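You operate a simulated robot arm through the tools that you are given. There is no shell and no other tool.

You run a simulated robot arm. Do the job below in one go: nothing can be reset, and whatever is moved stays where it is left.

## Task
Swap the small black stage on the black mount for the silver one and lock it.
Fine: free the orange lever first; the small plate stays under it; the new stage lies in the lower console drawer, the old one goes there; shut it.

Only the result counts: the job must be done as asked and must still hold three seconds after the hand-in. Knocking over, shifting, dropping, spilling or breaking anything else fails it.

## Robot
A 6-joint arm with a two-finger parallel gripper, fixed in place. Base frame: the origin is on the floor under the middle of its stand, x ahead of it, y to its left, z up. Units: m, degrees, N and s.
It reaches about 0.852 m from its shoulder. Its first joint turns from -115.0 to 115.0 degrees. Payload 3.43 kg.
The tool frame sits at the grasp point between the pads (the TCP): z along the fingers, y along the line on which they close. The tips reach 0.034 m beyond it. The gripper opens to 0.128 m. The fingers are 0.024 m wide and 0.012 m thick; the gripper's body (0.048 by 0.13 m) begins 0.096 m behind the TCP.
Orientation is that of the tool frame in the base frame, as a unit quaternion [x, y, z, w]. With the fingers straight down and closing along the base's y, the tool's x points along the base's -x, its y along +y and its z along -z.

## Interface
- The arm moves only by the tool nudge_tool. Its argument "steps" is a list of rows, each an object (a shift or turn left out is 0, a gripper value left out holds the last) with "delta_pos": the shift along the tool's x, y, z in m, a list of three; "rotation": the turn, a rotation vector about the tool's x, y, z in degrees, a list of three; "jaw": the opening, from 0 (shut) to 1 (fully open). In form: [{"delta_pos": [x, y, z], "rotation": [wx, wy, wz], "jaw": jaw}, ...]. A call has 1 to 20 rows; each row is the pose to reach, as a shift and turn from the pose commanded when the call began, along the tool's axes at that moment. A row lasts 0.2 s, in which the tool goes at most 0.05 m and 8.6 degrees; a call with a longer step from one row to the next is refused whole, and so is a gripper value outside its range. A pose out of reach is approached as far as the arm can. The call stops where the force on the tool passes 40 N (or 10 N more than at its start, if that is more) or the arm is blocked; 0.2 s more then pass. Each finger travels about 0.153 m/s and halts on what it meets, pressing with about 36 N; the grip force reading is that of the motor and also rises with nothing between the fingers. The clock runs only during rows and for 0.2 s after the last one: add rows that repeat a pose to give the fingers time. It gives the time, the measured TCP pose, the force on the tool (base axes), the opening and the grip force at its end, in the units of the frame above (readings bear some noise), with the torque about the TCP (base axes, N m) and any sound that the robot's microphone picked up, and new pictures: "show" is both (left out), scene, wrist or none.
- Cameras (640 x 400 px; columns grow to the right, rows downward): "scene" is fixed at [0.2218, 0.6496, 1.4466]; the picture's right is [-0.89, -0.45, 0.00], its down [-0.33, 0.66, -0.68] and it looks along [0.31, -0.61, -0.73] (base axes); focal length 319 px, centre (320, 200). "wrist" rides on the gripper at [0.076, -0.011, -0.16] in the tool frame; the picture's right is [0.15, 0.99, 0.00], its down [-0.88, 0.13, -0.46] and it looks along [-0.45, 0.07, 0.89] (tool axes); focal length 234 px, centre (320, 200). There is no depth. A picture from a camera that has moved, and an enlarged one, comes with that camera's place and axes in the base frame and with its lens.
- move_column(by): slides the trunk up (or, below 0, down) by that many m; the arm rides with it, the base frame stays. It gives what a move gives, with no picture.
- inspect(camera, box): a new picture of the part [left, top, right, bottom] of that camera's present view, enlarged. It takes no simulated time.
- close_job(): hands the job in; it is judged then, once.

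Places have to be worked out from the pictures, the camera data and where the tool is seen. Open the gripper and draw the arm clear of the work before you hand the job in, unless the task says otherwise.

The tools are called after ">>>" by a JSON object that holds its "api" and its "payload". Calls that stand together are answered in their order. nudge_tool: Moves the arm, as the interface text tells. Its arguments: {"type":"object","properties":{"steps":{"type":"array","items":{"type":"object","properties":{"delta_pos":{"type":"array","items":{"type":"number"}},"rotation":{"type":"array","items":{"type":"number"}},"jaw":{"type":"number"}}}},"show":{"type":"string","enum":["both","scene","wrist","none"]}},"required":["steps"]} The other tools are called the same way: move_column (by) moves the trunk up or down; inspect (camera, box) takes an enlarged picture of a part of a camera's view; close_job () hands the job in.

At the start:

```text
clock: 0.0
eef_pos: [0.4143, 0.1523, 1.0612]
ee_rot: [0.0, 1.0, 0.0, 0.0]
wrist_force: [0.8, -0.3, 0.8]
wrist_torque: [0.0, 0.01, 0.03]
width: 0.1282
grip_force: 0.0
trunk travel left (down, up): [-0.825, 0.165]
```

scene: 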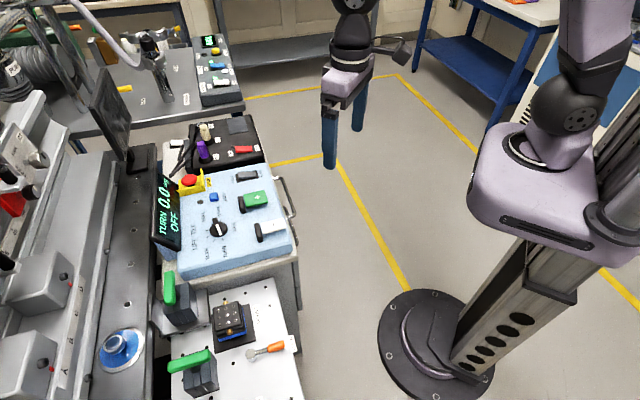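
wrist: 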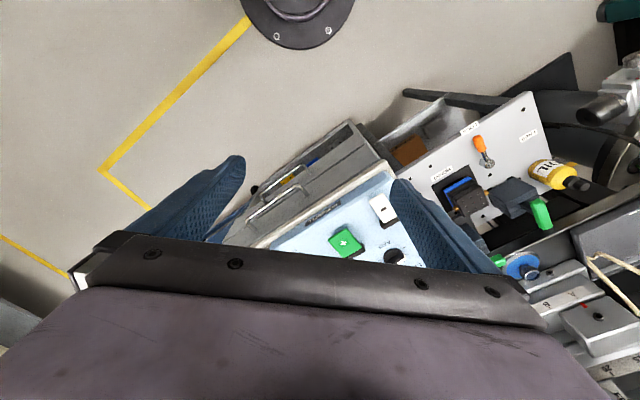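

I start by looking closer at the work area in both cameras before moving anything.

>>> {"api": "inspect", "payload": {"camera": "scene", "box": [140, 260, 320, 400]}}

>>> {"api": "inspect", "payload": {"camera": "scene", "box": [140, 100, 320, 290]}}

>>> {"api": "inspect", "payload": {"camera": "wrist", "box": [200, 80, 400, 270]}}

>>> {"api": "inspect", "payload": {"camera": "wrist", "box": [400, 80, 600, 270]}}

```text
2.86 times, centred on (230, 330) of scene
camera zoom: at [0.2218, 0.6496, 1.4466], right [-0.89, -0.45, 0.0], down [-0.33, 0.66, -0.68], along [0.31, -0.61, -0.73], focal length 912 px, centre (577, -171)
```

zoom: 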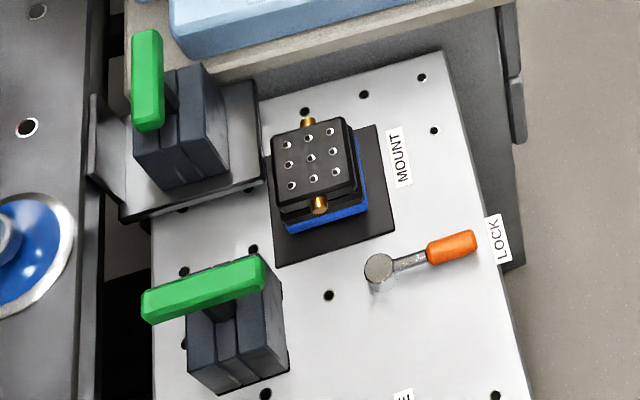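

```text
2.11 times, centred on (230, 195) of scene
camera zoom: at [0.2218, 0.6496, 1.4466], right [-0.89, -0.45, 0.0], down [-0.33, 0.66, -0.68], along [0.31, -0.61, -0.73], focal length 672 px, centre (510, 210)
```

zoom: 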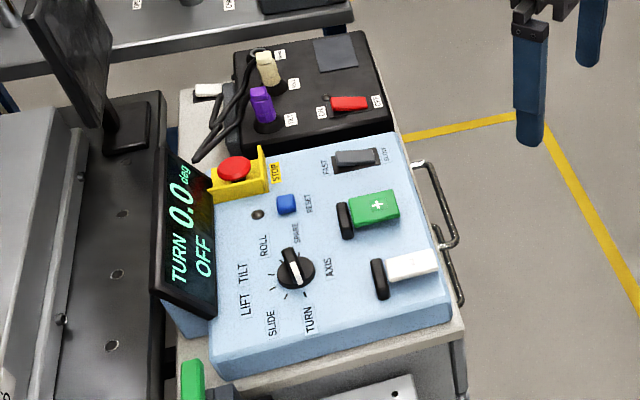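

```text
2.11 times, centred on (300, 175) of wrist
camera zoom: at [0.3392, 0.1412, 1.2227], right [-0.15, 0.99, 0.0], down [0.88, 0.13, 0.46], along [0.45, 0.07, -0.89], focal length 493 px, centre (362, 253)
```

zoom: 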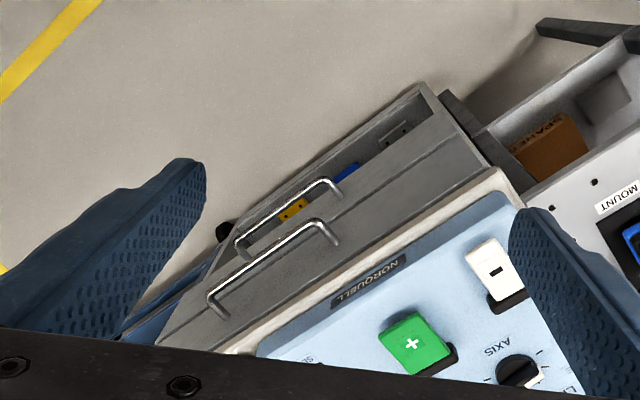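

```text
2.11 times, centred on (500, 175) of wrist
camera zoom: at [0.3392, 0.1412, 1.2227], right [-0.15, 0.99, 0.0], down [0.88, 0.13, 0.46], along [0.45, 0.07, -0.89], focal length 493 px, centre (-59, 253)
```

zoom: 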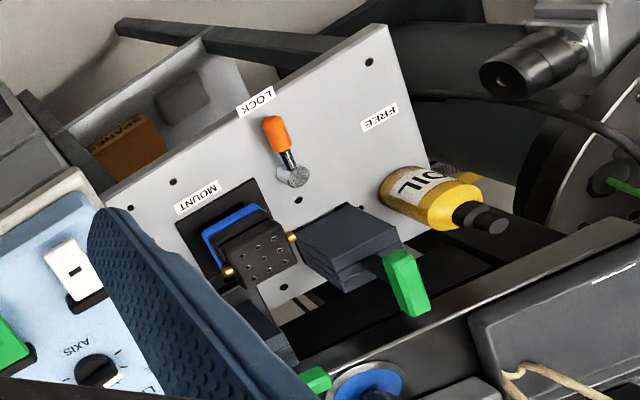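

The console (with its drawers facing the robot) seems turned about 43° about the vertical, with the mount at about (0.51, 0.50, 0.79). I turn the tool to match the console and shift back to get a better view of the drawers.

>>> {"api": "nudge_tool", "payload": {"steps": [{"delta_pos": [0.009, -0.025, 0], "rotation": [0, 0, -7.2]}, {"delta_pos": [0.018, -0.05, 0], "rotation": [0, 0, -14.4]}, {"delta_pos": [0.027, -0.075, 0], "rotation": [0, 0, -21.6]}, {"delta_pos": [0.036, -0.1, 0], "rotation": [0, 0, -28.8]}, {"delta_pos": [0.045, -0.125, 0], "rotation": [0, 0, -36]}, {"delta_pos": [0.054, -0.15, 0], "rotation": [0, 0, -43]}]}}

```text
clock: 1.4
eef_pos: [0.3612, -0.0002, 1.061]
ee_rot: [-0.367, 0.93, 0.0, 0.0]
wrist_force: [-0.4, -0.7, 0.3]
wrist_torque: [0.02, -0.01, 0.0]
width: 0.128
grip_force: 0.1
trunk travel left (down, up): [-0.825, 0.165]
camera wrist: at [0.3125, -0.0598, 1.2218], right [-0.78, 0.62, 0.0], down [0.55, 0.7, 0.46], along [0.28, 0.36, -0.89], focal length 234 px, centre (320, 200)
```

scene: 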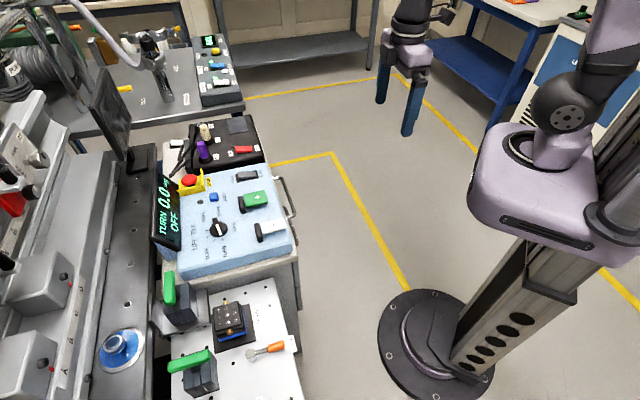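
wrist: 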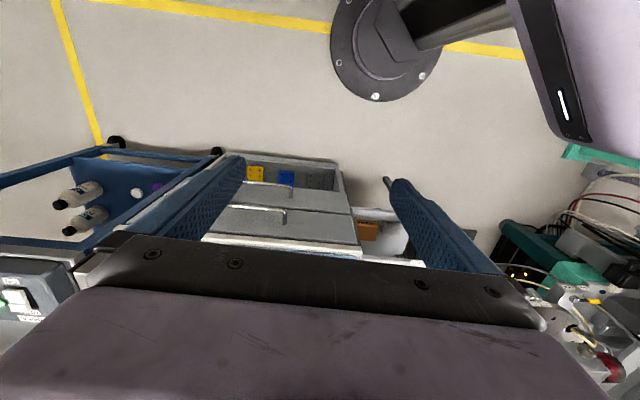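

The drawers are now nearly square in the wrist view; I enlarge them.

>>> {"api": "inspect", "payload": {"camera": "wrist", "box": [190, 130, 410, 270]}}

```text
2.86 times, centred on (300, 200) of wrist
camera zoom: at [0.3125, -0.0598, 1.2218], right [-0.78, 0.62, 0.0], down [0.55, 0.7, 0.46], along [0.28, 0.36, -0.89], focal length 669 px, centre (377, 200)
```

zoom: 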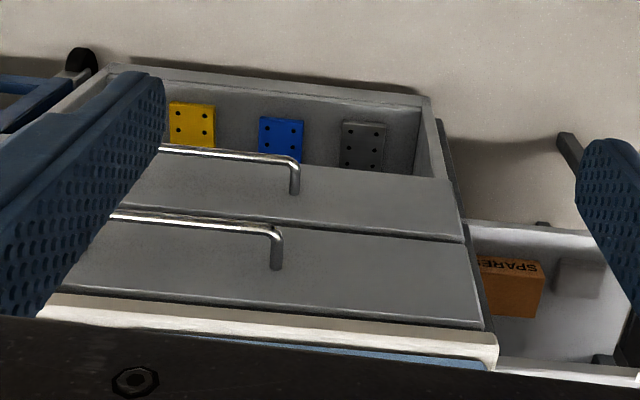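

There are three tiers: two closed drawers with handles and an open tray at the bottom with yellow, blue and grey hole-plates. I need a front view, so I lower the trunk and will tilt the tool to look at the drawer fronts.

>>> {"api": "move_column", "payload": {"by": -0.2}}

>>> {"api": "nudge_tool", "payload": {"steps": [{"delta_pos": [0.0, 0, 0], "rotation": [0, -8, 0]}, {"delta_pos": [0.01, 0, 0], "rotation": [0, -16, 0]}, {"delta_pos": [0.02, 0, 0], "rotation": [0, -24, 0]}, {"delta_pos": [0.03, 0, 0], "rotation": [0, -32, 0]}, {"delta_pos": [0.04, 0, 0], "rotation": [0, -40, 0]}]}}

```text
clock: 3.6
eef_pos: [0.3618, -0.0002, 0.86]
ee_rot: [-0.367, 0.93, -0.001, -0.001]
wrist_force: [-1.7, -0.7, -0.4]
wrist_torque: [-0.02, 0.01, -0.01]
width: 0.128
grip_force: 0.1
trunk travel left (down, up): [-0.625, 0.365]
```

```text
clock: 4.8
eef_pos: [0.3376, -0.0308, 0.8629]
ee_rot: [-0.344, 0.874, 0.126, 0.319]
wrist_force: [-0.5, 0.8, -0.2]
wrist_torque: [0.0, 0.04, -0.02]
width: 0.1279
grip_force: 0.0
out of reach, approached as far as the arm can: row 5
trunk travel left (down, up): [-0.625, 0.365]
camera wrist: at [0.226, -0.1482, 0.9373], right [-0.76, 0.65, -0.09], down [0.19, 0.35, 0.92], along [0.63, 0.68, -0.39], focal length 234 px, centre (320, 200)
```

scene: 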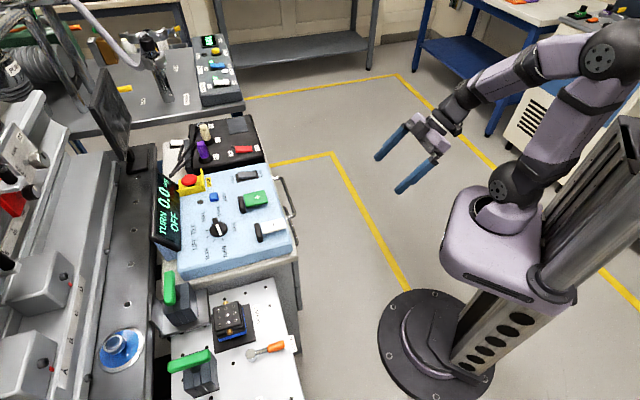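
wrist: 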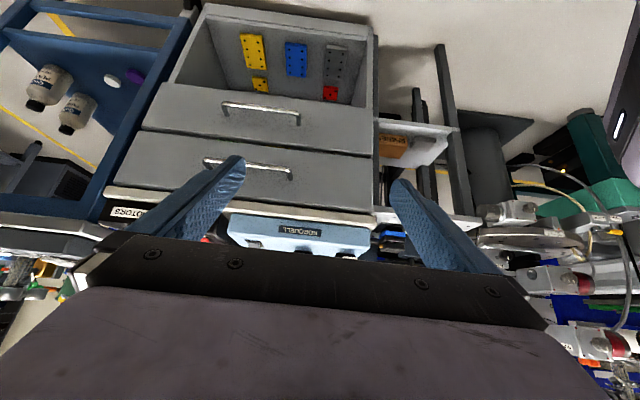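

>>> {"api": "inspect", "payload": {"camera": "wrist", "box": [90, 0, 390, 250]}}

>>> {"api": "inspect", "payload": {"camera": "wrist", "box": [180, 0, 380, 125]}}

```text
1.60 times, centred on (240, 125) of wrist
camera zoom: at [0.226, -0.1482, 0.9373], right [-0.76, 0.65, -0.09], down [0.19, 0.35, 0.92], along [0.63, 0.68, -0.39], focal length 375 px, centre (448, 320)
```

zoom: 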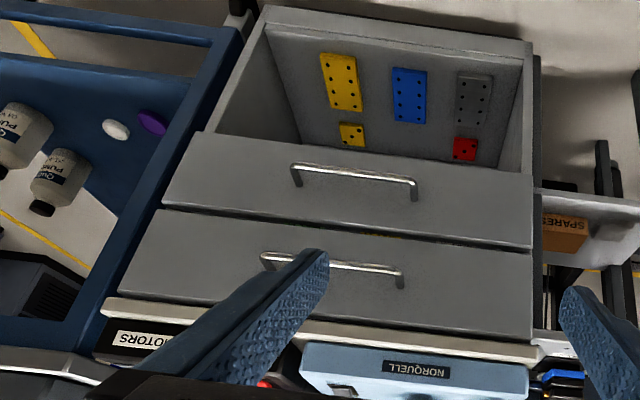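

```text
3.20 times, centred on (280, 62) of wrist
camera zoom: at [0.226, -0.1482, 0.9373], right [-0.76, 0.65, -0.09], down [0.19, 0.35, 0.92], along [0.63, 0.68, -0.39], focal length 749 px, centre (448, 640)
```

zoom: 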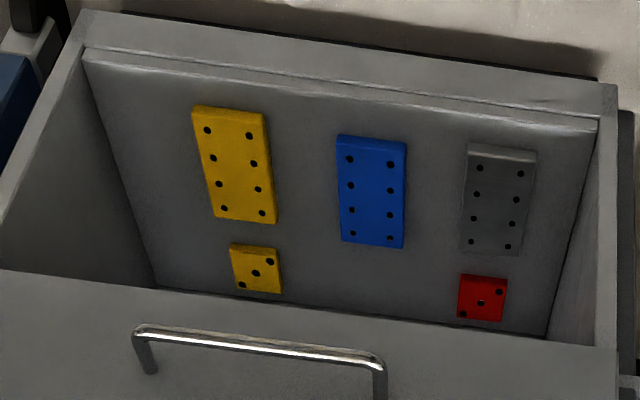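

The front view shows an upper and a lower drawer with handles (both closed) and an open shelf tray below them. Lower handle bar is at about (0.55,0.11,0.574)–(0.66,−0.01,0.574). I now go up, level the tool, and look at the mount and lever.

>>> {"api": "nudge_tool", "payload": {"steps": [{"delta_pos": [-0.019, 0, -0.023], "rotation": [0, 8, 0]}, {"delta_pos": [-0.038, 0, -0.046], "rotation": [0, 16, 0]}, {"delta_pos": [-0.057, 0, -0.069], "rotation": [0, 24, 0]}, {"delta_pos": [-0.077, 0, -0.092], "rotation": [0, 32, 0]}, {"delta_pos": [-0.096, 0, -0.115], "rotation": [0, 40, 0]}], "show": "none"}}

```text
clock: 6.0
eef_pos: [0.3359, -0.0305, 1.015]
ee_rot: [-0.367, 0.93, -0.002, -0.001]
wrist_force: [0.3, 0.6, -1.3]
wrist_torque: [0.01, -0.01, -0.02]
width: 0.1281
grip_force: 0.1
out of reach, approached as far as the arm can: row 2, 3
trunk travel left (down, up): [-0.625, 0.365]
```

Level again at z≈1.015. Now I move over toward the mount for a close view.

>>> {"api": "nudge_tool", "payload": {"steps": [{"delta_pos": [-0.0355, 0.0241, 0.0]}, {"delta_pos": [-0.071, 0.0482, 0.0]}, {"delta_pos": [-0.1065, 0.0723, 0.0]}, {"delta_pos": [-0.142, 0.0964, 0.0]}, {"delta_pos": [-0.1775, 0.1205, 0.0]}, {"delta_pos": [-0.213, 0.1446, 0.0]}, {"delta_pos": [-0.2485, 0.1687, 0.0]}, {"delta_pos": [-0.284, 0.1928, 0.0]}, {"delta_pos": [-0.3195, 0.2169, 0.0]}, {"delta_pos": [-0.355, 0.241, 0.02]}, {"delta_pos": [-0.39, 0.265, 0.04]}]}}

```text
clock: 8.4
eef_pos: [0.4189, 0.4034, 0.9643]
ee_rot: [-0.367, 0.93, 0.0, -0.001]
wrist_force: [0.1, 0.3, 0.5]
wrist_torque: [0.0, 0.04, -0.03]
width: 0.1279
grip_force: 0.1
out of reach, approached as far as the arm can: row 10, 11
trunk travel left (down, up): [-0.625, 0.365]
camera wrist: at [0.371, 0.3441, 1.1253], right [-0.78, 0.62, 0.0], down [0.56, 0.7, 0.45], along [0.28, 0.35, -0.89], focal length 234 px, centre (320, 200)
```

scene: 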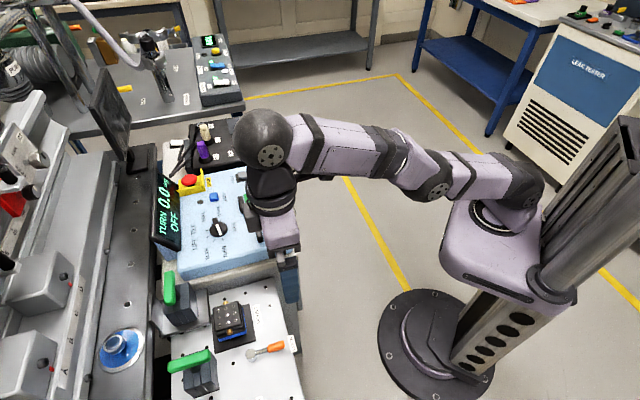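
wrist: 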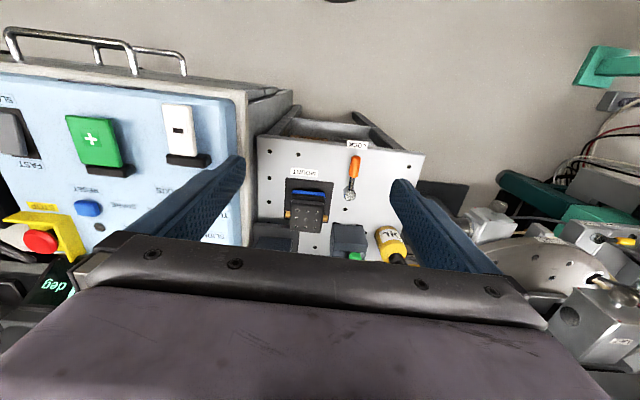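

The arm is nearly straight here with the trunk low, so I'll raise the trunk for working on the mount. First an enlarged look at this view.

>>> {"api": "inspect", "payload": {"camera": "wrist", "box": [245, 100, 445, 270]}}

>>> {"api": "move_column", "payload": {"by": 0.2}}

```text
2.35 times, centred on (345, 185) of wrist
camera zoom: at [0.371, 0.3441, 1.1253], right [-0.78, 0.62, 0.0], down [0.56, 0.7, 0.45], along [0.28, 0.35, -0.89], focal length 551 px, centre (261, 235)
```

zoom: 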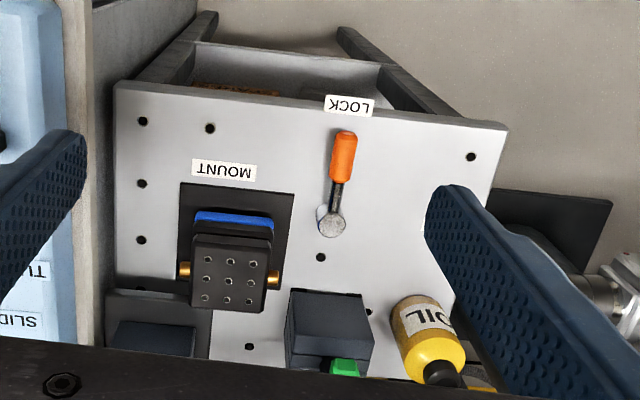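

```text
clock: 10.5
eef_pos: [0.4183, 0.4022, 1.1647]
ee_rot: [-0.366, 0.931, 0.0, 0.0]
wrist_force: [0.6, -0.6, -1.1]
wrist_torque: [0.0, 0.0, 0.0]
width: 0.128
grip_force: 0.0
trunk travel left (down, up): [-0.825, 0.165]
```

With the trunk raised I descend to about (0.44, 0.43, 1.0) for a precise view of the mount.

>>> {"api": "nudge_tool", "payload": {"steps": [{"delta_pos": [-0.009, 0.0013, 0.041]}, {"delta_pos": [-0.018, 0.0027, 0.082]}, {"delta_pos": [-0.027, 0.004, 0.123]}, {"delta_pos": [-0.035, 0.0054, 0.165]}]}}

>>> {"api": "inspect", "payload": {"camera": "wrist", "box": [245, 90, 445, 270]}}

>>> {"api": "inspect", "payload": {"camera": "scene", "box": [190, 280, 310, 400]}}

```text
clock: 11.5
eef_pos: [0.4547, 0.4484, 1.0021]
ee_rot: [-0.366, 0.93, -0.001, -0.004]
wrist_force: [1.2, 1.6, -0.1]
wrist_torque: [-0.2, 0.2, 0.0]
width: 0.1279
grip_force: 0.1
out of reach, approached as far as the arm can: row 1, 2, 3, 4
trunk travel left (down, up): [-0.825, 0.165]
camera wrist: at [0.4068, 0.3903, 1.1641], right [-0.78, 0.62, 0.0], down [0.56, 0.7, 0.45], along [0.28, 0.35, -0.89], focal length 234 px, centre (320, 200)
```

scene: 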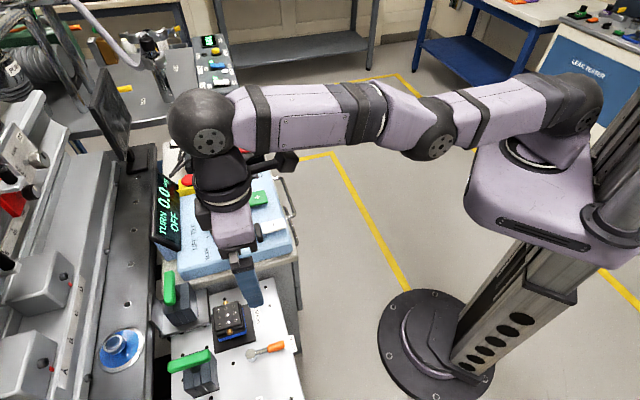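
wrist: 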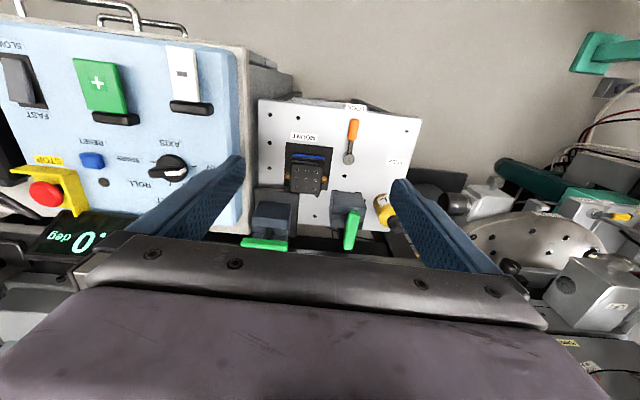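

```text
2.22 times, centred on (345, 180) of wrist
camera zoom: at [0.4068, 0.3903, 1.1641], right [-0.78, 0.62, 0.0], down [0.56, 0.7, 0.45], along [0.28, 0.35, -0.89], focal length 520 px, centre (264, 244)
```

zoom: 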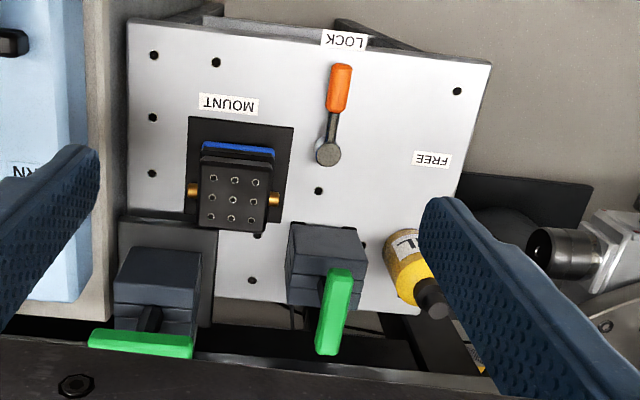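

```text
3.33 times, centred on (250, 340) of scene
camera zoom: at [0.2218, 0.6496, 1.4466], right [-0.89, -0.45, 0.0], down [-0.33, 0.66, -0.68], along [0.31, -0.61, -0.73], focal length 1064 px, centre (553, -267)
```

zoom: 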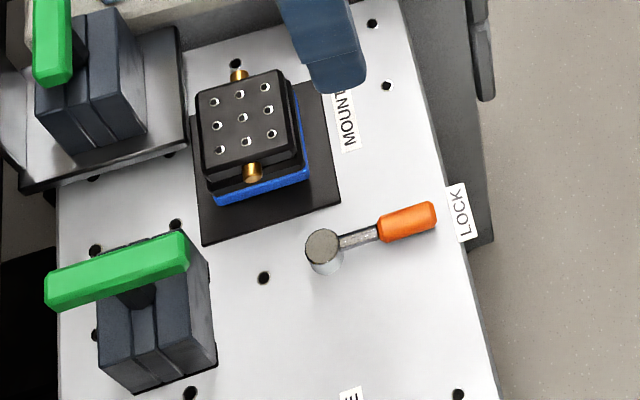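

Triangulating: base plate z≈0.730, lever pivot ≈(0.445,0.522,0.75), lever tip ≈(0.394,0.474), stage top centre ≈(0.517,0.492,0.799). I zoom in more for the stage details from both cameras.

>>> {"api": "inspect", "payload": {"camera": "wrist", "box": [295, 130, 375, 200]}}

>>> {"api": "inspect", "payload": {"camera": "scene", "box": [205, 290, 265, 350]}}

>>> {"api": "inspect", "payload": {"camera": "scene", "box": [235, 325, 315, 400]}}

```text
5.71 times, centred on (335, 165) of wrist
camera zoom: at [0.4068, 0.3903, 1.1641], right [-0.78, 0.62, 0.0], down [0.56, 0.7, 0.45], along [0.28, 0.35, -0.89], focal length 1338 px, centre (234, 400)
```

zoom: 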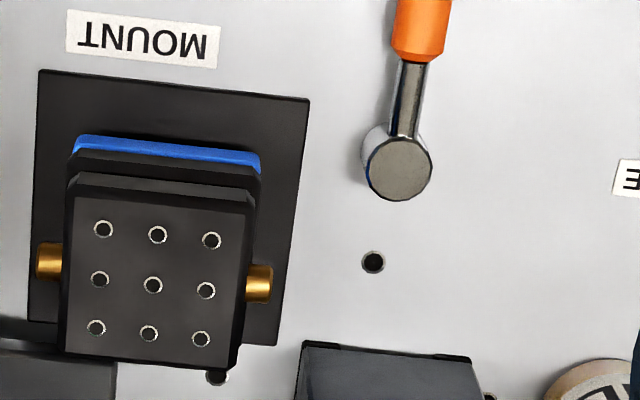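

```text
6.67 times, centred on (235, 320) of scene
camera zoom: at [0.2218, 0.6496, 1.4466], right [-0.89, -0.45, 0.0], down [-0.33, 0.66, -0.68], along [0.31, -0.61, -0.73], focal length 2129 px, centre (887, -600)
```

zoom: 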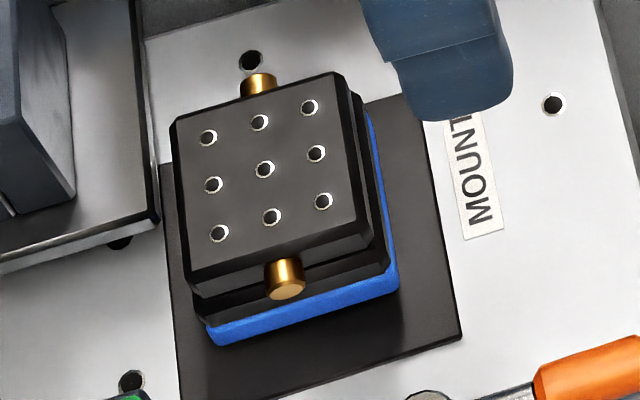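

```text
5.33 times, centred on (275, 362) of scene
camera zoom: at [0.2218, 0.6496, 1.4466], right [-0.89, -0.45, 0.0], down [-0.33, 0.66, -0.68], along [0.31, -0.61, -0.73], focal length 1703 px, centre (560, -667)
```

zoom: 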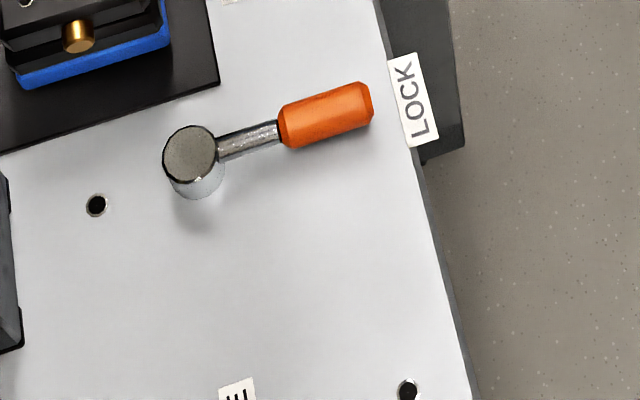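

The mount frame is turned 45° (hole grid at 45°), stage top about 50 mm square with brass pins on its lateral sides. I first back off into reach, trim the yaw to 45° and close the gripper to make a poker for the lever.

>>> {"api": "nudge_tool", "payload": {"steps": [{"delta_pos": [0.04, 0.0, 0.0], "rotation": [0, 0, -2.05], "jaw": 0.0}, {"delta_pos": [0.08, 0.0, 0.0], "rotation": [0, 0, -2.05], "jaw": 0.0}, {"delta_pos": [0.08, 0.0, 0.0], "rotation": [0, 0, -2.05], "jaw": 0.0}, {"delta_pos": [0.08, 0.0, 0.0], "rotation": [0, 0, -2.05], "jaw": 0.0}]}}

```text
clock: 12.5
eef_pos: [0.4454, 0.4432, 1.0183]
ee_rot: [-0.383, 0.924, 0.0, -0.001]
wrist_force: [-0.9, -0.5, -0.1]
wrist_torque: [-0.01, -0.03, 0.01]
width: 0.0002
grip_force: 32.9
out of reach, approached as far as the arm can: row 1, 2, 3, 4
trunk travel left (down, up): [-0.825, 0.165]
camera wrist: at [0.3996, 0.3824, 1.1785], right [-0.8, 0.6, 0.0], down [0.53, 0.72, 0.45], along [0.27, 0.36, -0.89], focal length 234 px, centre (320, 200)
```

scene: 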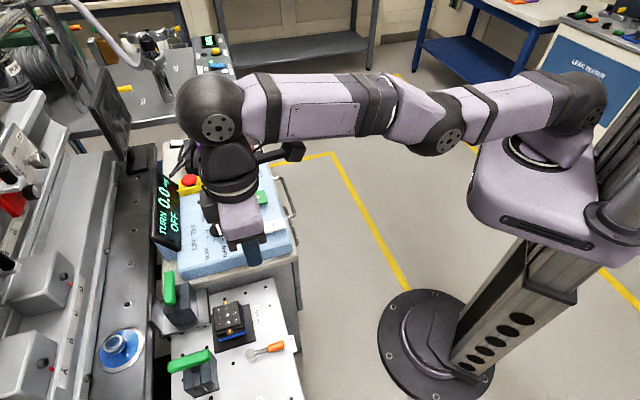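
wrist: 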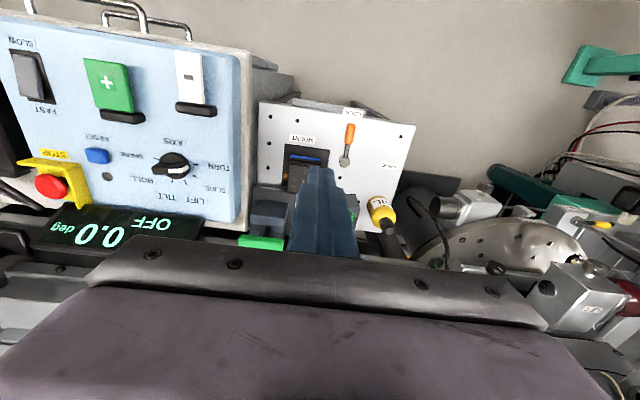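

The commanded pose seems still to be chased from a near-straight arm. I repeat a small retreat-and-down to see where it settles.

>>> {"api": "nudge_tool", "payload": {"steps": [{"delta_pos": [0.0, 0.0, 0.0], "jaw": 0.0}, {"delta_pos": [0.0, 0.0, 0.0]}, {"delta_pos": [0.0, 0.0, 0.0]}], "show": "none"}}

```text
clock: 13.3
eef_pos: [0.4464, 0.4435, 1.0172]
ee_rot: [-0.383, 0.924, -0.001, -0.002]
wrist_force: [-0.7, 0.4, 0.2]
wrist_torque: [-0.02, 0.0, 0.0]
width: 0.0002
grip_force: 33.3
trunk travel left (down, up): [-0.825, 0.165]
```

>>> {"api": "nudge_tool", "payload": {"steps": [{"delta_pos": [0.04, 0.0, 0.0]}, {"delta_pos": [0.06, 0.0, 0.0]}, {"delta_pos": [0.06, 0.0, 0.0]}], "show": "none"}}

```text
clock: 14.1
eef_pos: [0.4457, 0.4447, 1.0187]
ee_rot: [-0.384, 0.923, 0.0, -0.002]
wrist_force: [-0.4, 0.4, -0.4]
wrist_torque: [0.01, -0.03, -0.03]
width: 0.0001
grip_force: 33.0
out of reach, approached as far as the arm can: row 1, 2, 3
trunk travel left (down, up): [-0.825, 0.165]
```

The straight elbow makes a pure radial retreat hard. I try a combined down-and-back motion to bend the elbow.

>>> {"api": "nudge_tool", "payload": {"steps": [{"delta_pos": [0.03, 0.0, 0.03]}, {"delta_pos": [0.06, 0.0, 0.06]}, {"delta_pos": [0.09, 0.0, 0.09]}, {"delta_pos": [0.12, 0.0, 0.09]}], "show": "scene"}}

```text
clock: 15.1
eef_pos: [0.4479, 0.4472, 0.9944]
ee_rot: [-0.383, 0.924, -0.001, -0.002]
wrist_force: [-0.5, -0.5, 0.0]
wrist_torque: [0.01, 0.01, 0.01]
width: 0.0
grip_force: 33.3
out of reach, approached as far as the arm can: row 1, 2, 3, 4
trunk travel left (down, up): [-0.825, 0.165]
```

scene: 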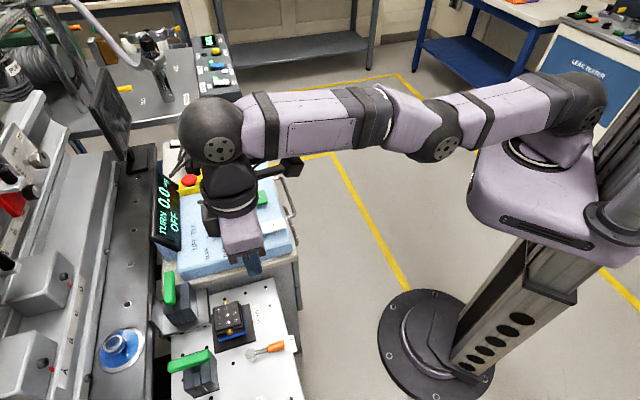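

>>> {"api": "nudge_tool", "payload": {"steps": [{"delta_pos": [0.0, 0.0, 0.03]}, {"delta_pos": [0.0, 0.0, 0.06]}, {"delta_pos": [0.0, 0.0, 0.09]}, {"delta_pos": [0.0, 0.0, 0.12]}], "show": "none"}}

```text
clock: 16.1
eef_pos: [0.4496, 0.4573, 0.8748]
ee_rot: [-0.384, 0.924, 0.0, -0.001]
wrist_force: [0.5, -0.9, -0.2]
wrist_torque: [0.02, 0.01, 0.0]
width: 0.0
grip_force: 32.4
out of reach, approached as far as the arm can: row 2, 3, 4
trunk travel left (down, up): [-0.825, 0.165]
```

Still hugging the reach boundary (radius ≈0.64). I try going up and back to unbend in the other direction.

>>> {"api": "nudge_tool", "payload": {"steps": [{"delta_pos": [0.04, 0.0, -0.03]}, {"delta_pos": [0.08, 0.0, -0.06]}, {"delta_pos": [0.11, 0.0, -0.09]}, {"delta_pos": [0.11, 0.0, -0.12]}, {"delta_pos": [0.11, 0.0, -0.12]}], "show": "none"}}

```text
clock: 17.3
eef_pos: [0.4433, 0.4588, 0.9578]
ee_rot: [-0.383, 0.924, -0.001, -0.001]
wrist_force: [0.2, -0.6, -0.7]
wrist_torque: [-0.01, -0.01, 0.0]
width: 0.0001
grip_force: 33.1
out of reach, approached as far as the arm can: row 1, 2, 3, 4, 5
trunk travel left (down, up): [-0.825, 0.165]
```

>>> {"api": "inspect", "payload": {"camera": "scene", "box": [150, 40, 640, 320]}}

```text
1.31 times, centred on (395, 180) of scene
camera zoom: at [0.2218, 0.6496, 1.4466], right [-0.89, -0.45, 0.0], down [-0.33, 0.66, -0.68], along [0.31, -0.61, -0.73], focal length 417 px, centre (222, 226)
```

zoom: 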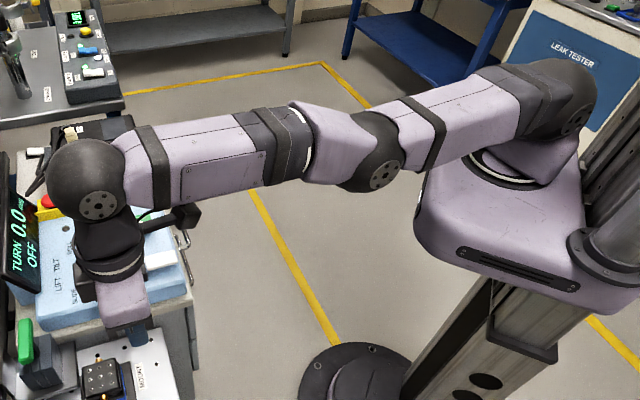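

The arm drifted along a boundary surface in every case; I test a purely sideways step to learn which direction is free.

>>> {"api": "nudge_tool", "payload": {"steps": [{"delta_pos": [0.0, -0.03, 0.0]}, {"delta_pos": [0.0, -0.06, 0.0]}, {"delta_pos": [0.0, -0.09, 0.0]}, {"delta_pos": [0.0, -0.09, 0.0]}], "show": "none"}}

```text
clock: 18.3
eef_pos: [0.5069, 0.3961, 0.9561]
ee_rot: [-0.384, 0.923, 0.0, -0.001]
wrist_force: [-0.3, 0.4, 0.9]
wrist_torque: [-0.01, -0.01, 0.04]
width: 0.0002
grip_force: 32.7
trunk travel left (down, up): [-0.825, 0.165]
```

>>> {"api": "nudge_tool", "payload": {"steps": [{"delta_pos": [0.03, 0.0, 0.0]}, {"delta_pos": [0.06, 0.0, 0.0]}, {"delta_pos": [0.09, 0.0, 0.0]}, {"delta_pos": [0.09, 0.0, 0.0]}], "show": "none"}}

```text
clock: 19.3
eef_pos: [0.5068, 0.3973, 0.9567]
ee_rot: [-0.383, 0.924, -0.001, 0.0]
wrist_force: [-0.9, 0.7, -0.4]
wrist_torque: [-0.03, -0.02, -0.03]
width: 0.0
grip_force: 33.2
out of reach, approached as far as the arm can: row 1, 2, 3, 4
trunk travel left (down, up): [-0.825, 0.165]
```

>>> {"api": "nudge_tool", "payload": {"steps": [{"delta_pos": [-0.02, 0.0, 0.0]}, {"delta_pos": [-0.04, 0.0, 0.0]}, {"delta_pos": [-0.04, 0.0, 0.0]}], "show": "none"}}

```text
clock: 20.1
eef_pos: [0.5071, 0.3993, 0.9533]
ee_rot: [-0.383, 0.924, 0.0, 0.0]
wrist_force: [-0.9, 0.4, 0.2]
wrist_torque: [0.02, 0.0, 0.01]
width: 0.0
grip_force: 33.4
out of reach, approached as far as the arm can: row 1, 2, 3
trunk travel left (down, up): [-0.825, 0.165]
```

Both in and out are blocked along the arm's direction: the elbow is straight (singular). I tilt the tool back toward the robot while retreating, which should bend the elbow upward and free it.

>>> {"api": "nudge_tool", "payload": {"steps": [{"delta_pos": [0.044, 0.0, -0.003], "rotation": [0, 8, 0]}, {"delta_pos": [0.088, 0.0, -0.012], "rotation": [0, 16, 0]}, {"delta_pos": [0.13, 0.0, -0.025], "rotation": [0, 24, 0]}, {"delta_pos": [0.17, 0.0, -0.03], "rotation": [0, 24, 0]}, {"delta_pos": [0.2, 0.0, -0.03], "rotation": [0, 24, 0]}, {"delta_pos": [0.2, 0.0, -0.03], "rotation": [0, 24, 0]}], "show": "scene"}}

```text
clock: 21.5
eef_pos: [0.3654, 0.2589, 0.9844]
ee_rot: [-0.374, 0.904, -0.079, -0.191]
wrist_force: [0.3, 0.3, 0.1]
wrist_torque: [-0.01, -0.02, 0.03]
width: 0.0002
grip_force: 33.4
out of reach, approached as far as the arm can: row 1, 2
trunk travel left (down, up): [-0.825, 0.165]
```

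scene: 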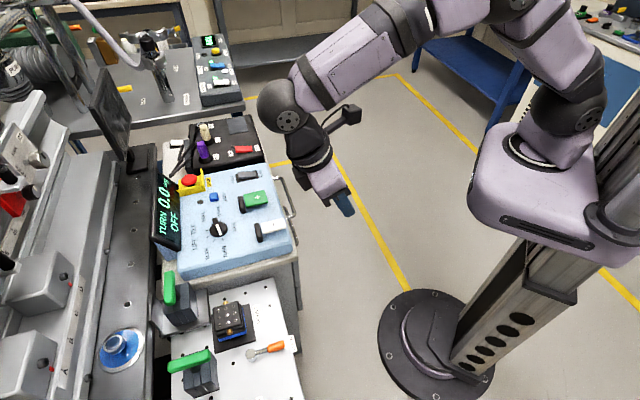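

Freed with the elbow up. Now I turn the tool to a 30° outward tilt (fingers pointing away from the robot), which keeps the wrist well within reach, moving toward the lever at height.

>>> {"api": "nudge_tool", "payload": {"steps": [{"delta_pos": [-0.0079, 0.0107, -0.006], "rotation": [0, -7.7, 0], "jaw": 0.0}, {"delta_pos": [-0.0158, 0.0215, -0.012], "rotation": [0, -15.4, 0]}, {"delta_pos": [-0.0237, 0.0322, -0.018], "rotation": [0, -23.1, 0]}, {"delta_pos": [-0.0316, 0.043, -0.024], "rotation": [0, -30.8, 0]}, {"delta_pos": [-0.0395, 0.0537, -0.03], "rotation": [0, -38.5, 0]}, {"delta_pos": [-0.0474, 0.0645, -0.036], "rotation": [0, -46.2, 0]}, {"delta_pos": [-0.0553, 0.0752, -0.0421], "rotation": [0, -54, 0]}]}}

```text
clock: 23.1
eef_pos: [0.3607, 0.3604, 1.0001]
ee_rot: [-0.369, 0.892, 0.1, 0.24]
wrist_force: [-0.3, 0.4, 0.8]
wrist_torque: [0.01, 0.03, -0.01]
width: 0.0003
grip_force: 32.7
trunk travel left (down, up): [-0.825, 0.165]
camera wrist: at [0.265, 0.2492, 1.101], right [-0.79, 0.61, -0.07], down [0.28, 0.47, 0.84], along [0.54, 0.64, -0.54], focal length 234 px, centre (320, 200)
```

scene: 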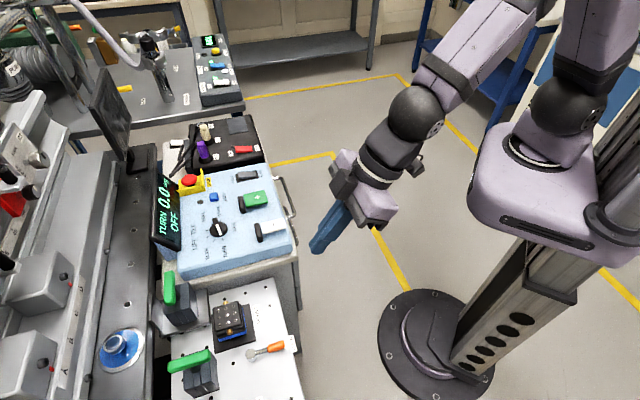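
wrist: 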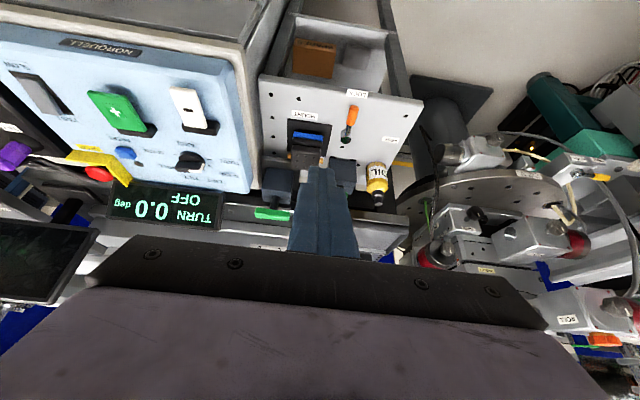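

Tilt 30°, yaw 45° confirmed, no reach issues. I descend to just above the lever's left side for a check view.

>>> {"api": "nudge_tool", "payload": {"steps": [{"delta_pos": [-0.0033, 0.005, 0.0452]}, {"delta_pos": [-0.0067, 0.01, 0.0904]}, {"delta_pos": [-0.01, 0.015, 0.1357]}, {"delta_pos": [-0.0133, 0.02, 0.1809]}, {"delta_pos": [-0.001, 0.02, 0.203]}, {"delta_pos": [0.0117, 0.02, 0.2242]}, {"delta_pos": [0.0117, 0.02, 0.2242]}]}}

>>> {"api": "inspect", "payload": {"camera": "scene", "box": [205, 300, 325, 400]}}

>>> {"api": "inspect", "payload": {"camera": "wrist", "box": [220, 60, 440, 260]}}

```text
clock: 24.7
eef_pos: [0.4186, 0.4469, 0.7998]
ee_rot: [-0.37, 0.892, 0.099, 0.24]
wrist_force: [-0.4, 0.2, 0.2]
wrist_torque: [-0.03, -0.03, -0.01]
width: 0.0
grip_force: 33.0
trunk travel left (down, up): [-0.825, 0.165]
camera wrist: at [0.3227, 0.3354, 0.901], right [-0.79, 0.61, -0.07], down [0.29, 0.47, 0.83], along [0.54, 0.64, -0.55], focal length 234 px, centre (320, 200)
```

scene: 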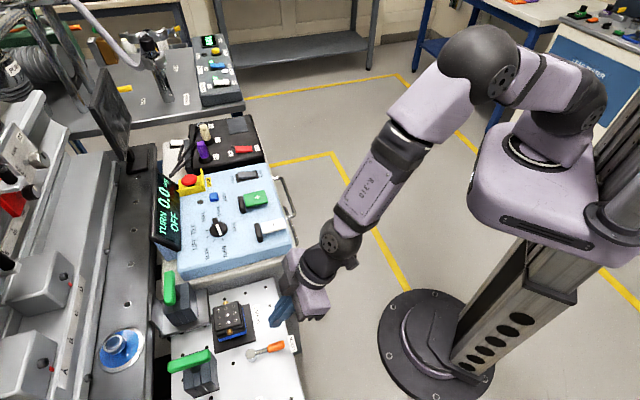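
wrist: 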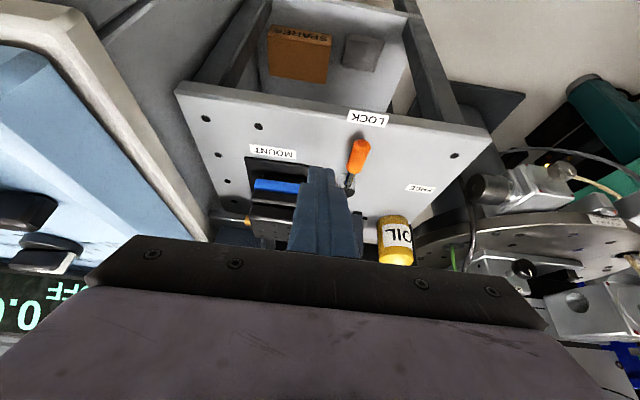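

```text
4.00 times, centred on (265, 350) of scene
camera zoom: at [0.2218, 0.6496, 1.4466], right [-0.89, -0.45, 0.0], down [-0.33, 0.66, -0.68], along [0.31, -0.61, -0.73], focal length 1277 px, centre (540, -400)
```

zoom: 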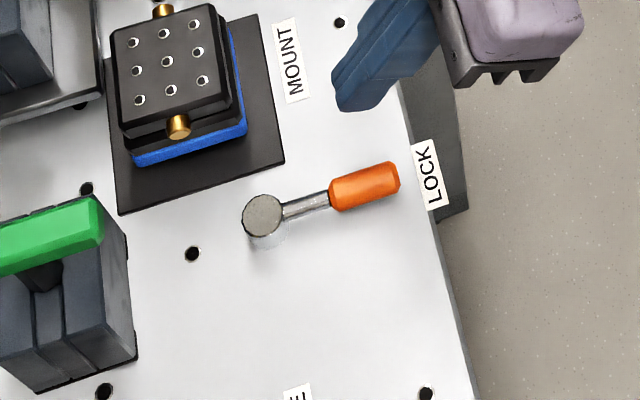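

```text
2.00 times, centred on (330, 160) of wrist
camera zoom: at [0.3227, 0.3354, 0.901], right [-0.79, 0.61, -0.07], down [0.29, 0.47, 0.83], along [0.54, 0.64, -0.55], focal length 468 px, centre (300, 280)
```

zoom: 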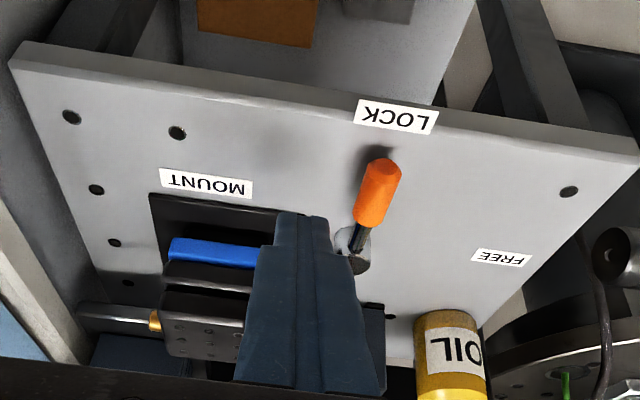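

Fingertip is left of the lever as planned. I go down 25 mm and push the lever half of its arc toward FREE.

>>> {"api": "nudge_tool", "payload": {"steps": [{"delta_pos": [0.0063, 0.0, 0.0108]}, {"delta_pos": [0.0125, 0.0, 0.0217]}, {"delta_pos": [0.0125, 0.008, 0.0217]}, {"delta_pos": [0.0125, 0.016, 0.0217]}, {"delta_pos": [0.0157, 0.0276, 0.0198]}, {"delta_pos": [0.0166, 0.0412, 0.0193]}, {"delta_pos": [0.0141, 0.0557, 0.0208]}]}}

>>> {"api": "inspect", "payload": {"camera": "scene", "box": [205, 300, 325, 400]}}

```text
clock: 26.3
eef_pos: [0.3801, 0.4821, 0.7739]
ee_rot: [-0.37, 0.892, 0.099, 0.239]
wrist_force: [-0.6, -0.2, 1.2]
wrist_torque: [-0.02, -0.01, -0.04]
width: 0.0002
grip_force: 33.5
trunk travel left (down, up): [-0.825, 0.165]
camera wrist: at [0.2829, 0.3729, 0.8757], right [-0.79, 0.61, -0.07], down [0.29, 0.47, 0.83], along [0.54, 0.64, -0.55], focal length 234 px, centre (320, 200)
```

scene: 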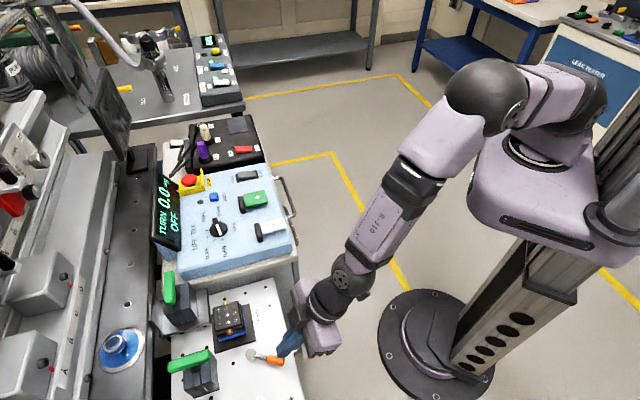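
wrist: 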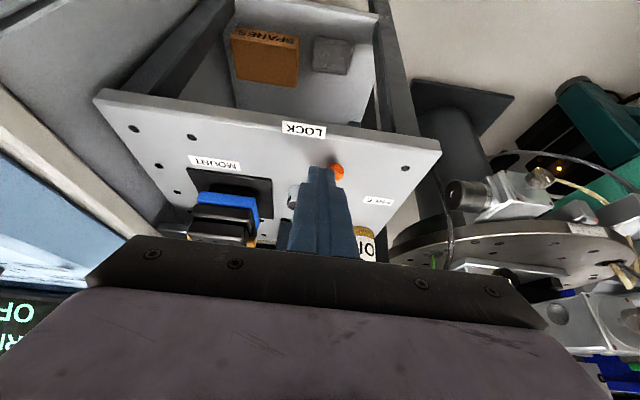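

```text
4.00 times, centred on (265, 350) of scene
camera zoom: at [0.2218, 0.6496, 1.4466], right [-0.89, -0.45, 0.0], down [-0.33, 0.66, -0.68], along [0.31, -0.61, -0.73], focal length 1277 px, centre (540, -400)
```

zoom: 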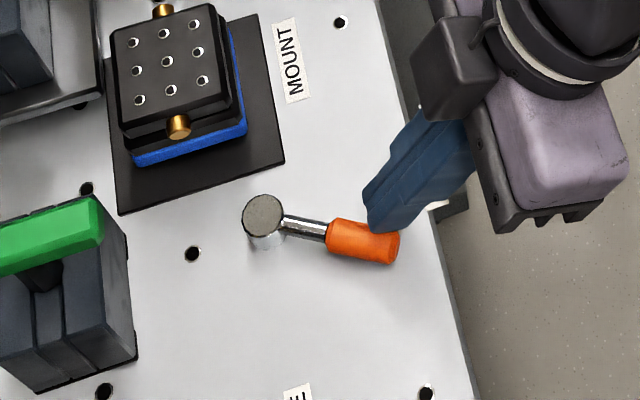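

The lever follows. I continue along the arc to about 90° and slightly past.

>>> {"api": "nudge_tool", "payload": {"steps": [{"delta_pos": [-0.0067, 0.0141, 0.0039]}, {"delta_pos": [-0.0172, 0.0261, 0.01]}, {"delta_pos": [-0.0245, 0.0305, 0.0142]}, {"delta_pos": [-0.0311, 0.0341, 0.018]}, {"delta_pos": [-0.0363, 0.0356, 0.021]}, {"delta_pos": [-0.0363, 0.0356, 0.021]}]}}

>>> {"api": "inspect", "payload": {"camera": "scene", "box": [205, 300, 325, 400]}}

>>> {"api": "inspect", "payload": {"camera": "wrist", "box": [220, 60, 440, 260]}}

```text
clock: 27.7
eef_pos: [0.3833, 0.537, 0.7733]
ee_rot: [-0.371, 0.892, 0.099, 0.239]
wrist_force: [-0.3, 0.6, 0.7]
wrist_torque: [0.07, 0.03, 0.01]
width: 0.0
grip_force: 33.1
trunk travel left (down, up): [-0.825, 0.165]
camera wrist: at [0.2878, 0.4271, 0.8751], right [-0.79, 0.61, -0.07], down [0.29, 0.47, 0.83], along [0.54, 0.64, -0.55], focal length 234 px, centre (320, 200)
```

scene: 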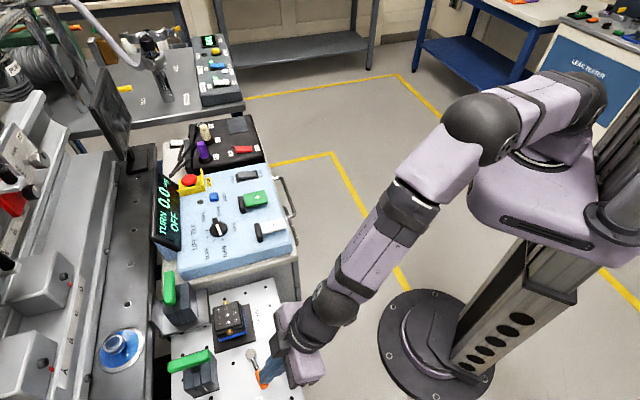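
wrist: 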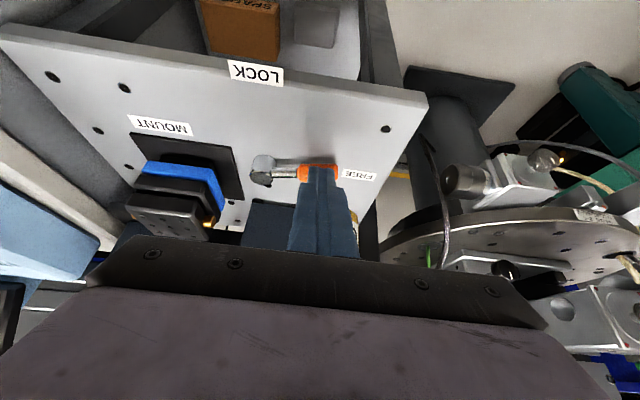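

```text
4.00 times, centred on (265, 350) of scene
camera zoom: at [0.2218, 0.6496, 1.4466], right [-0.89, -0.45, 0.0], down [-0.33, 0.66, -0.68], along [0.31, -0.61, -0.73], focal length 1277 px, centre (540, -400)
```

zoom: 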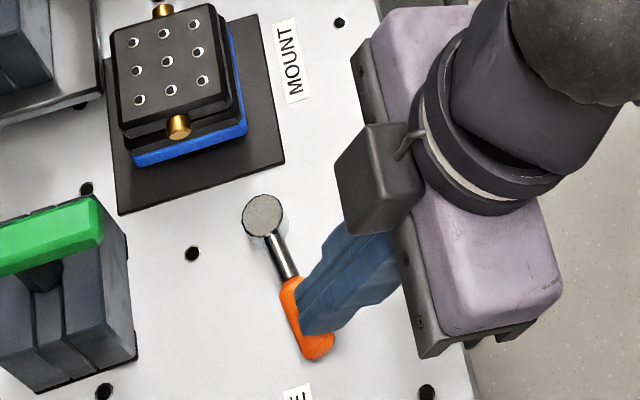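

```text
2.00 times, centred on (330, 160) of wrist
camera zoom: at [0.2878, 0.4271, 0.8751], right [-0.79, 0.61, -0.07], down [0.29, 0.47, 0.83], along [0.54, 0.64, -0.55], focal length 468 px, centre (300, 280)
```

zoom: 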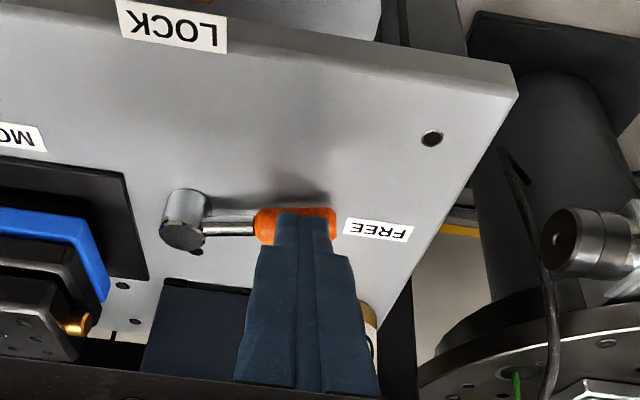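

The lever is at roughly 78° by the picture, not quite at FREE. I zoom in on the fingertip and handle to see the contact.

>>> {"api": "inspect", "payload": {"camera": "wrist", "box": [285, 135, 365, 195]}}

>>> {"api": "inspect", "payload": {"camera": "scene", "box": [240, 340, 300, 400]}}

```text
6.67 times, centred on (325, 165) of wrist
camera zoom: at [0.2878, 0.4271, 0.8751], right [-0.79, 0.61, -0.07], down [0.29, 0.47, 0.83], along [0.54, 0.64, -0.55], focal length 1561 px, centre (287, 433)
```

zoom: 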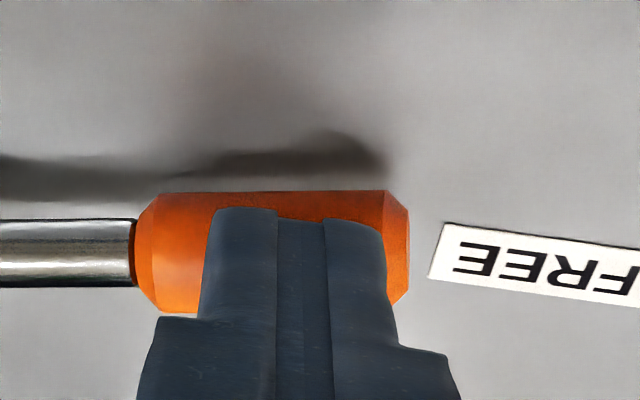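

```text
6.67 times, centred on (270, 370) of scene
camera zoom: at [0.2218, 0.6496, 1.4466], right [-0.89, -0.45, 0.0], down [-0.33, 0.66, -0.68], along [0.31, -0.61, -0.73], focal length 2129 px, centre (653, -933)
```

zoom: 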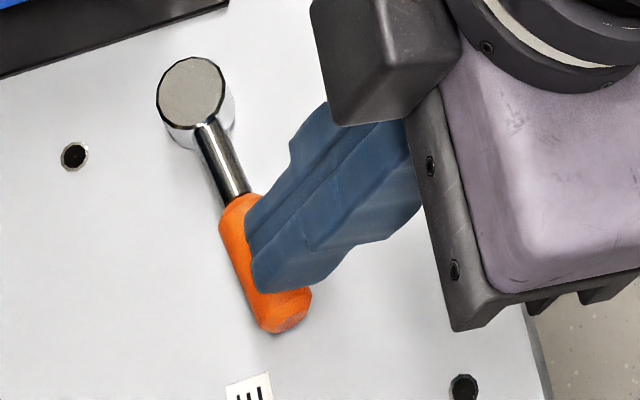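

The tips are narrower than I assumed, so I push further outward in small steps toward the FREE end stop.

>>> {"api": "nudge_tool", "payload": {"steps": [{"delta_pos": [-0.0043, 0.0, 0.0025]}, {"delta_pos": [-0.0087, 0.0, 0.005]}, {"delta_pos": [-0.0121, 0.0, 0.007]}, {"delta_pos": [-0.0121, 0.0, 0.007]}], "show": "none"}}

>>> {"api": "inspect", "payload": {"camera": "wrist", "box": [255, 115, 395, 215]}}

>>> {"api": "inspect", "payload": {"camera": "scene", "box": [220, 330, 300, 400]}}

```text
clock: 28.7
eef_pos: [0.3938, 0.5479, 0.7727]
ee_rot: [-0.37, 0.892, 0.098, 0.239]
wrist_force: [-0.8, 0.9, 3.6]
wrist_torque: [0.05, 0.03, 0.0]
width: 0.0
grip_force: 33.3
trunk travel left (down, up): [-0.825, 0.165]
```

```text
4.00 times, centred on (325, 165) of wrist
camera zoom: at [0.2981, 0.4378, 0.8749], right [-0.79, 0.61, -0.07], down [0.28, 0.47, 0.84], along [0.54, 0.64, -0.54], focal length 937 px, centre (300, 340)
```

zoom: 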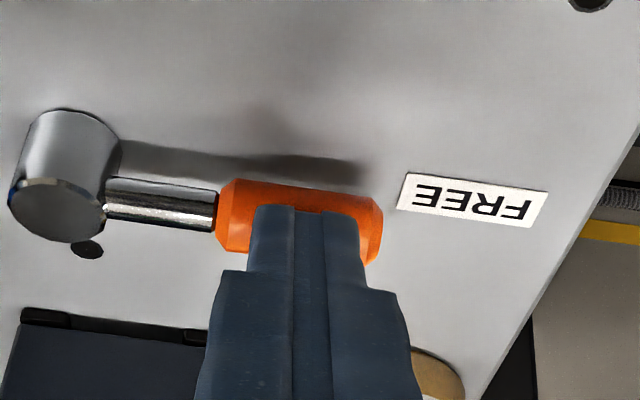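

```text
5.71 times, centred on (260, 365) of scene
camera zoom: at [0.2218, 0.6496, 1.4466], right [-0.89, -0.45, 0.0], down [-0.33, 0.66, -0.68], along [0.31, -0.61, -0.73], focal length 1825 px, centre (663, -743)
```

zoom: 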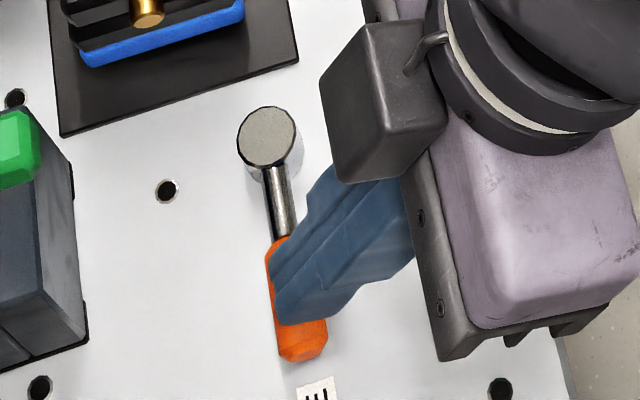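

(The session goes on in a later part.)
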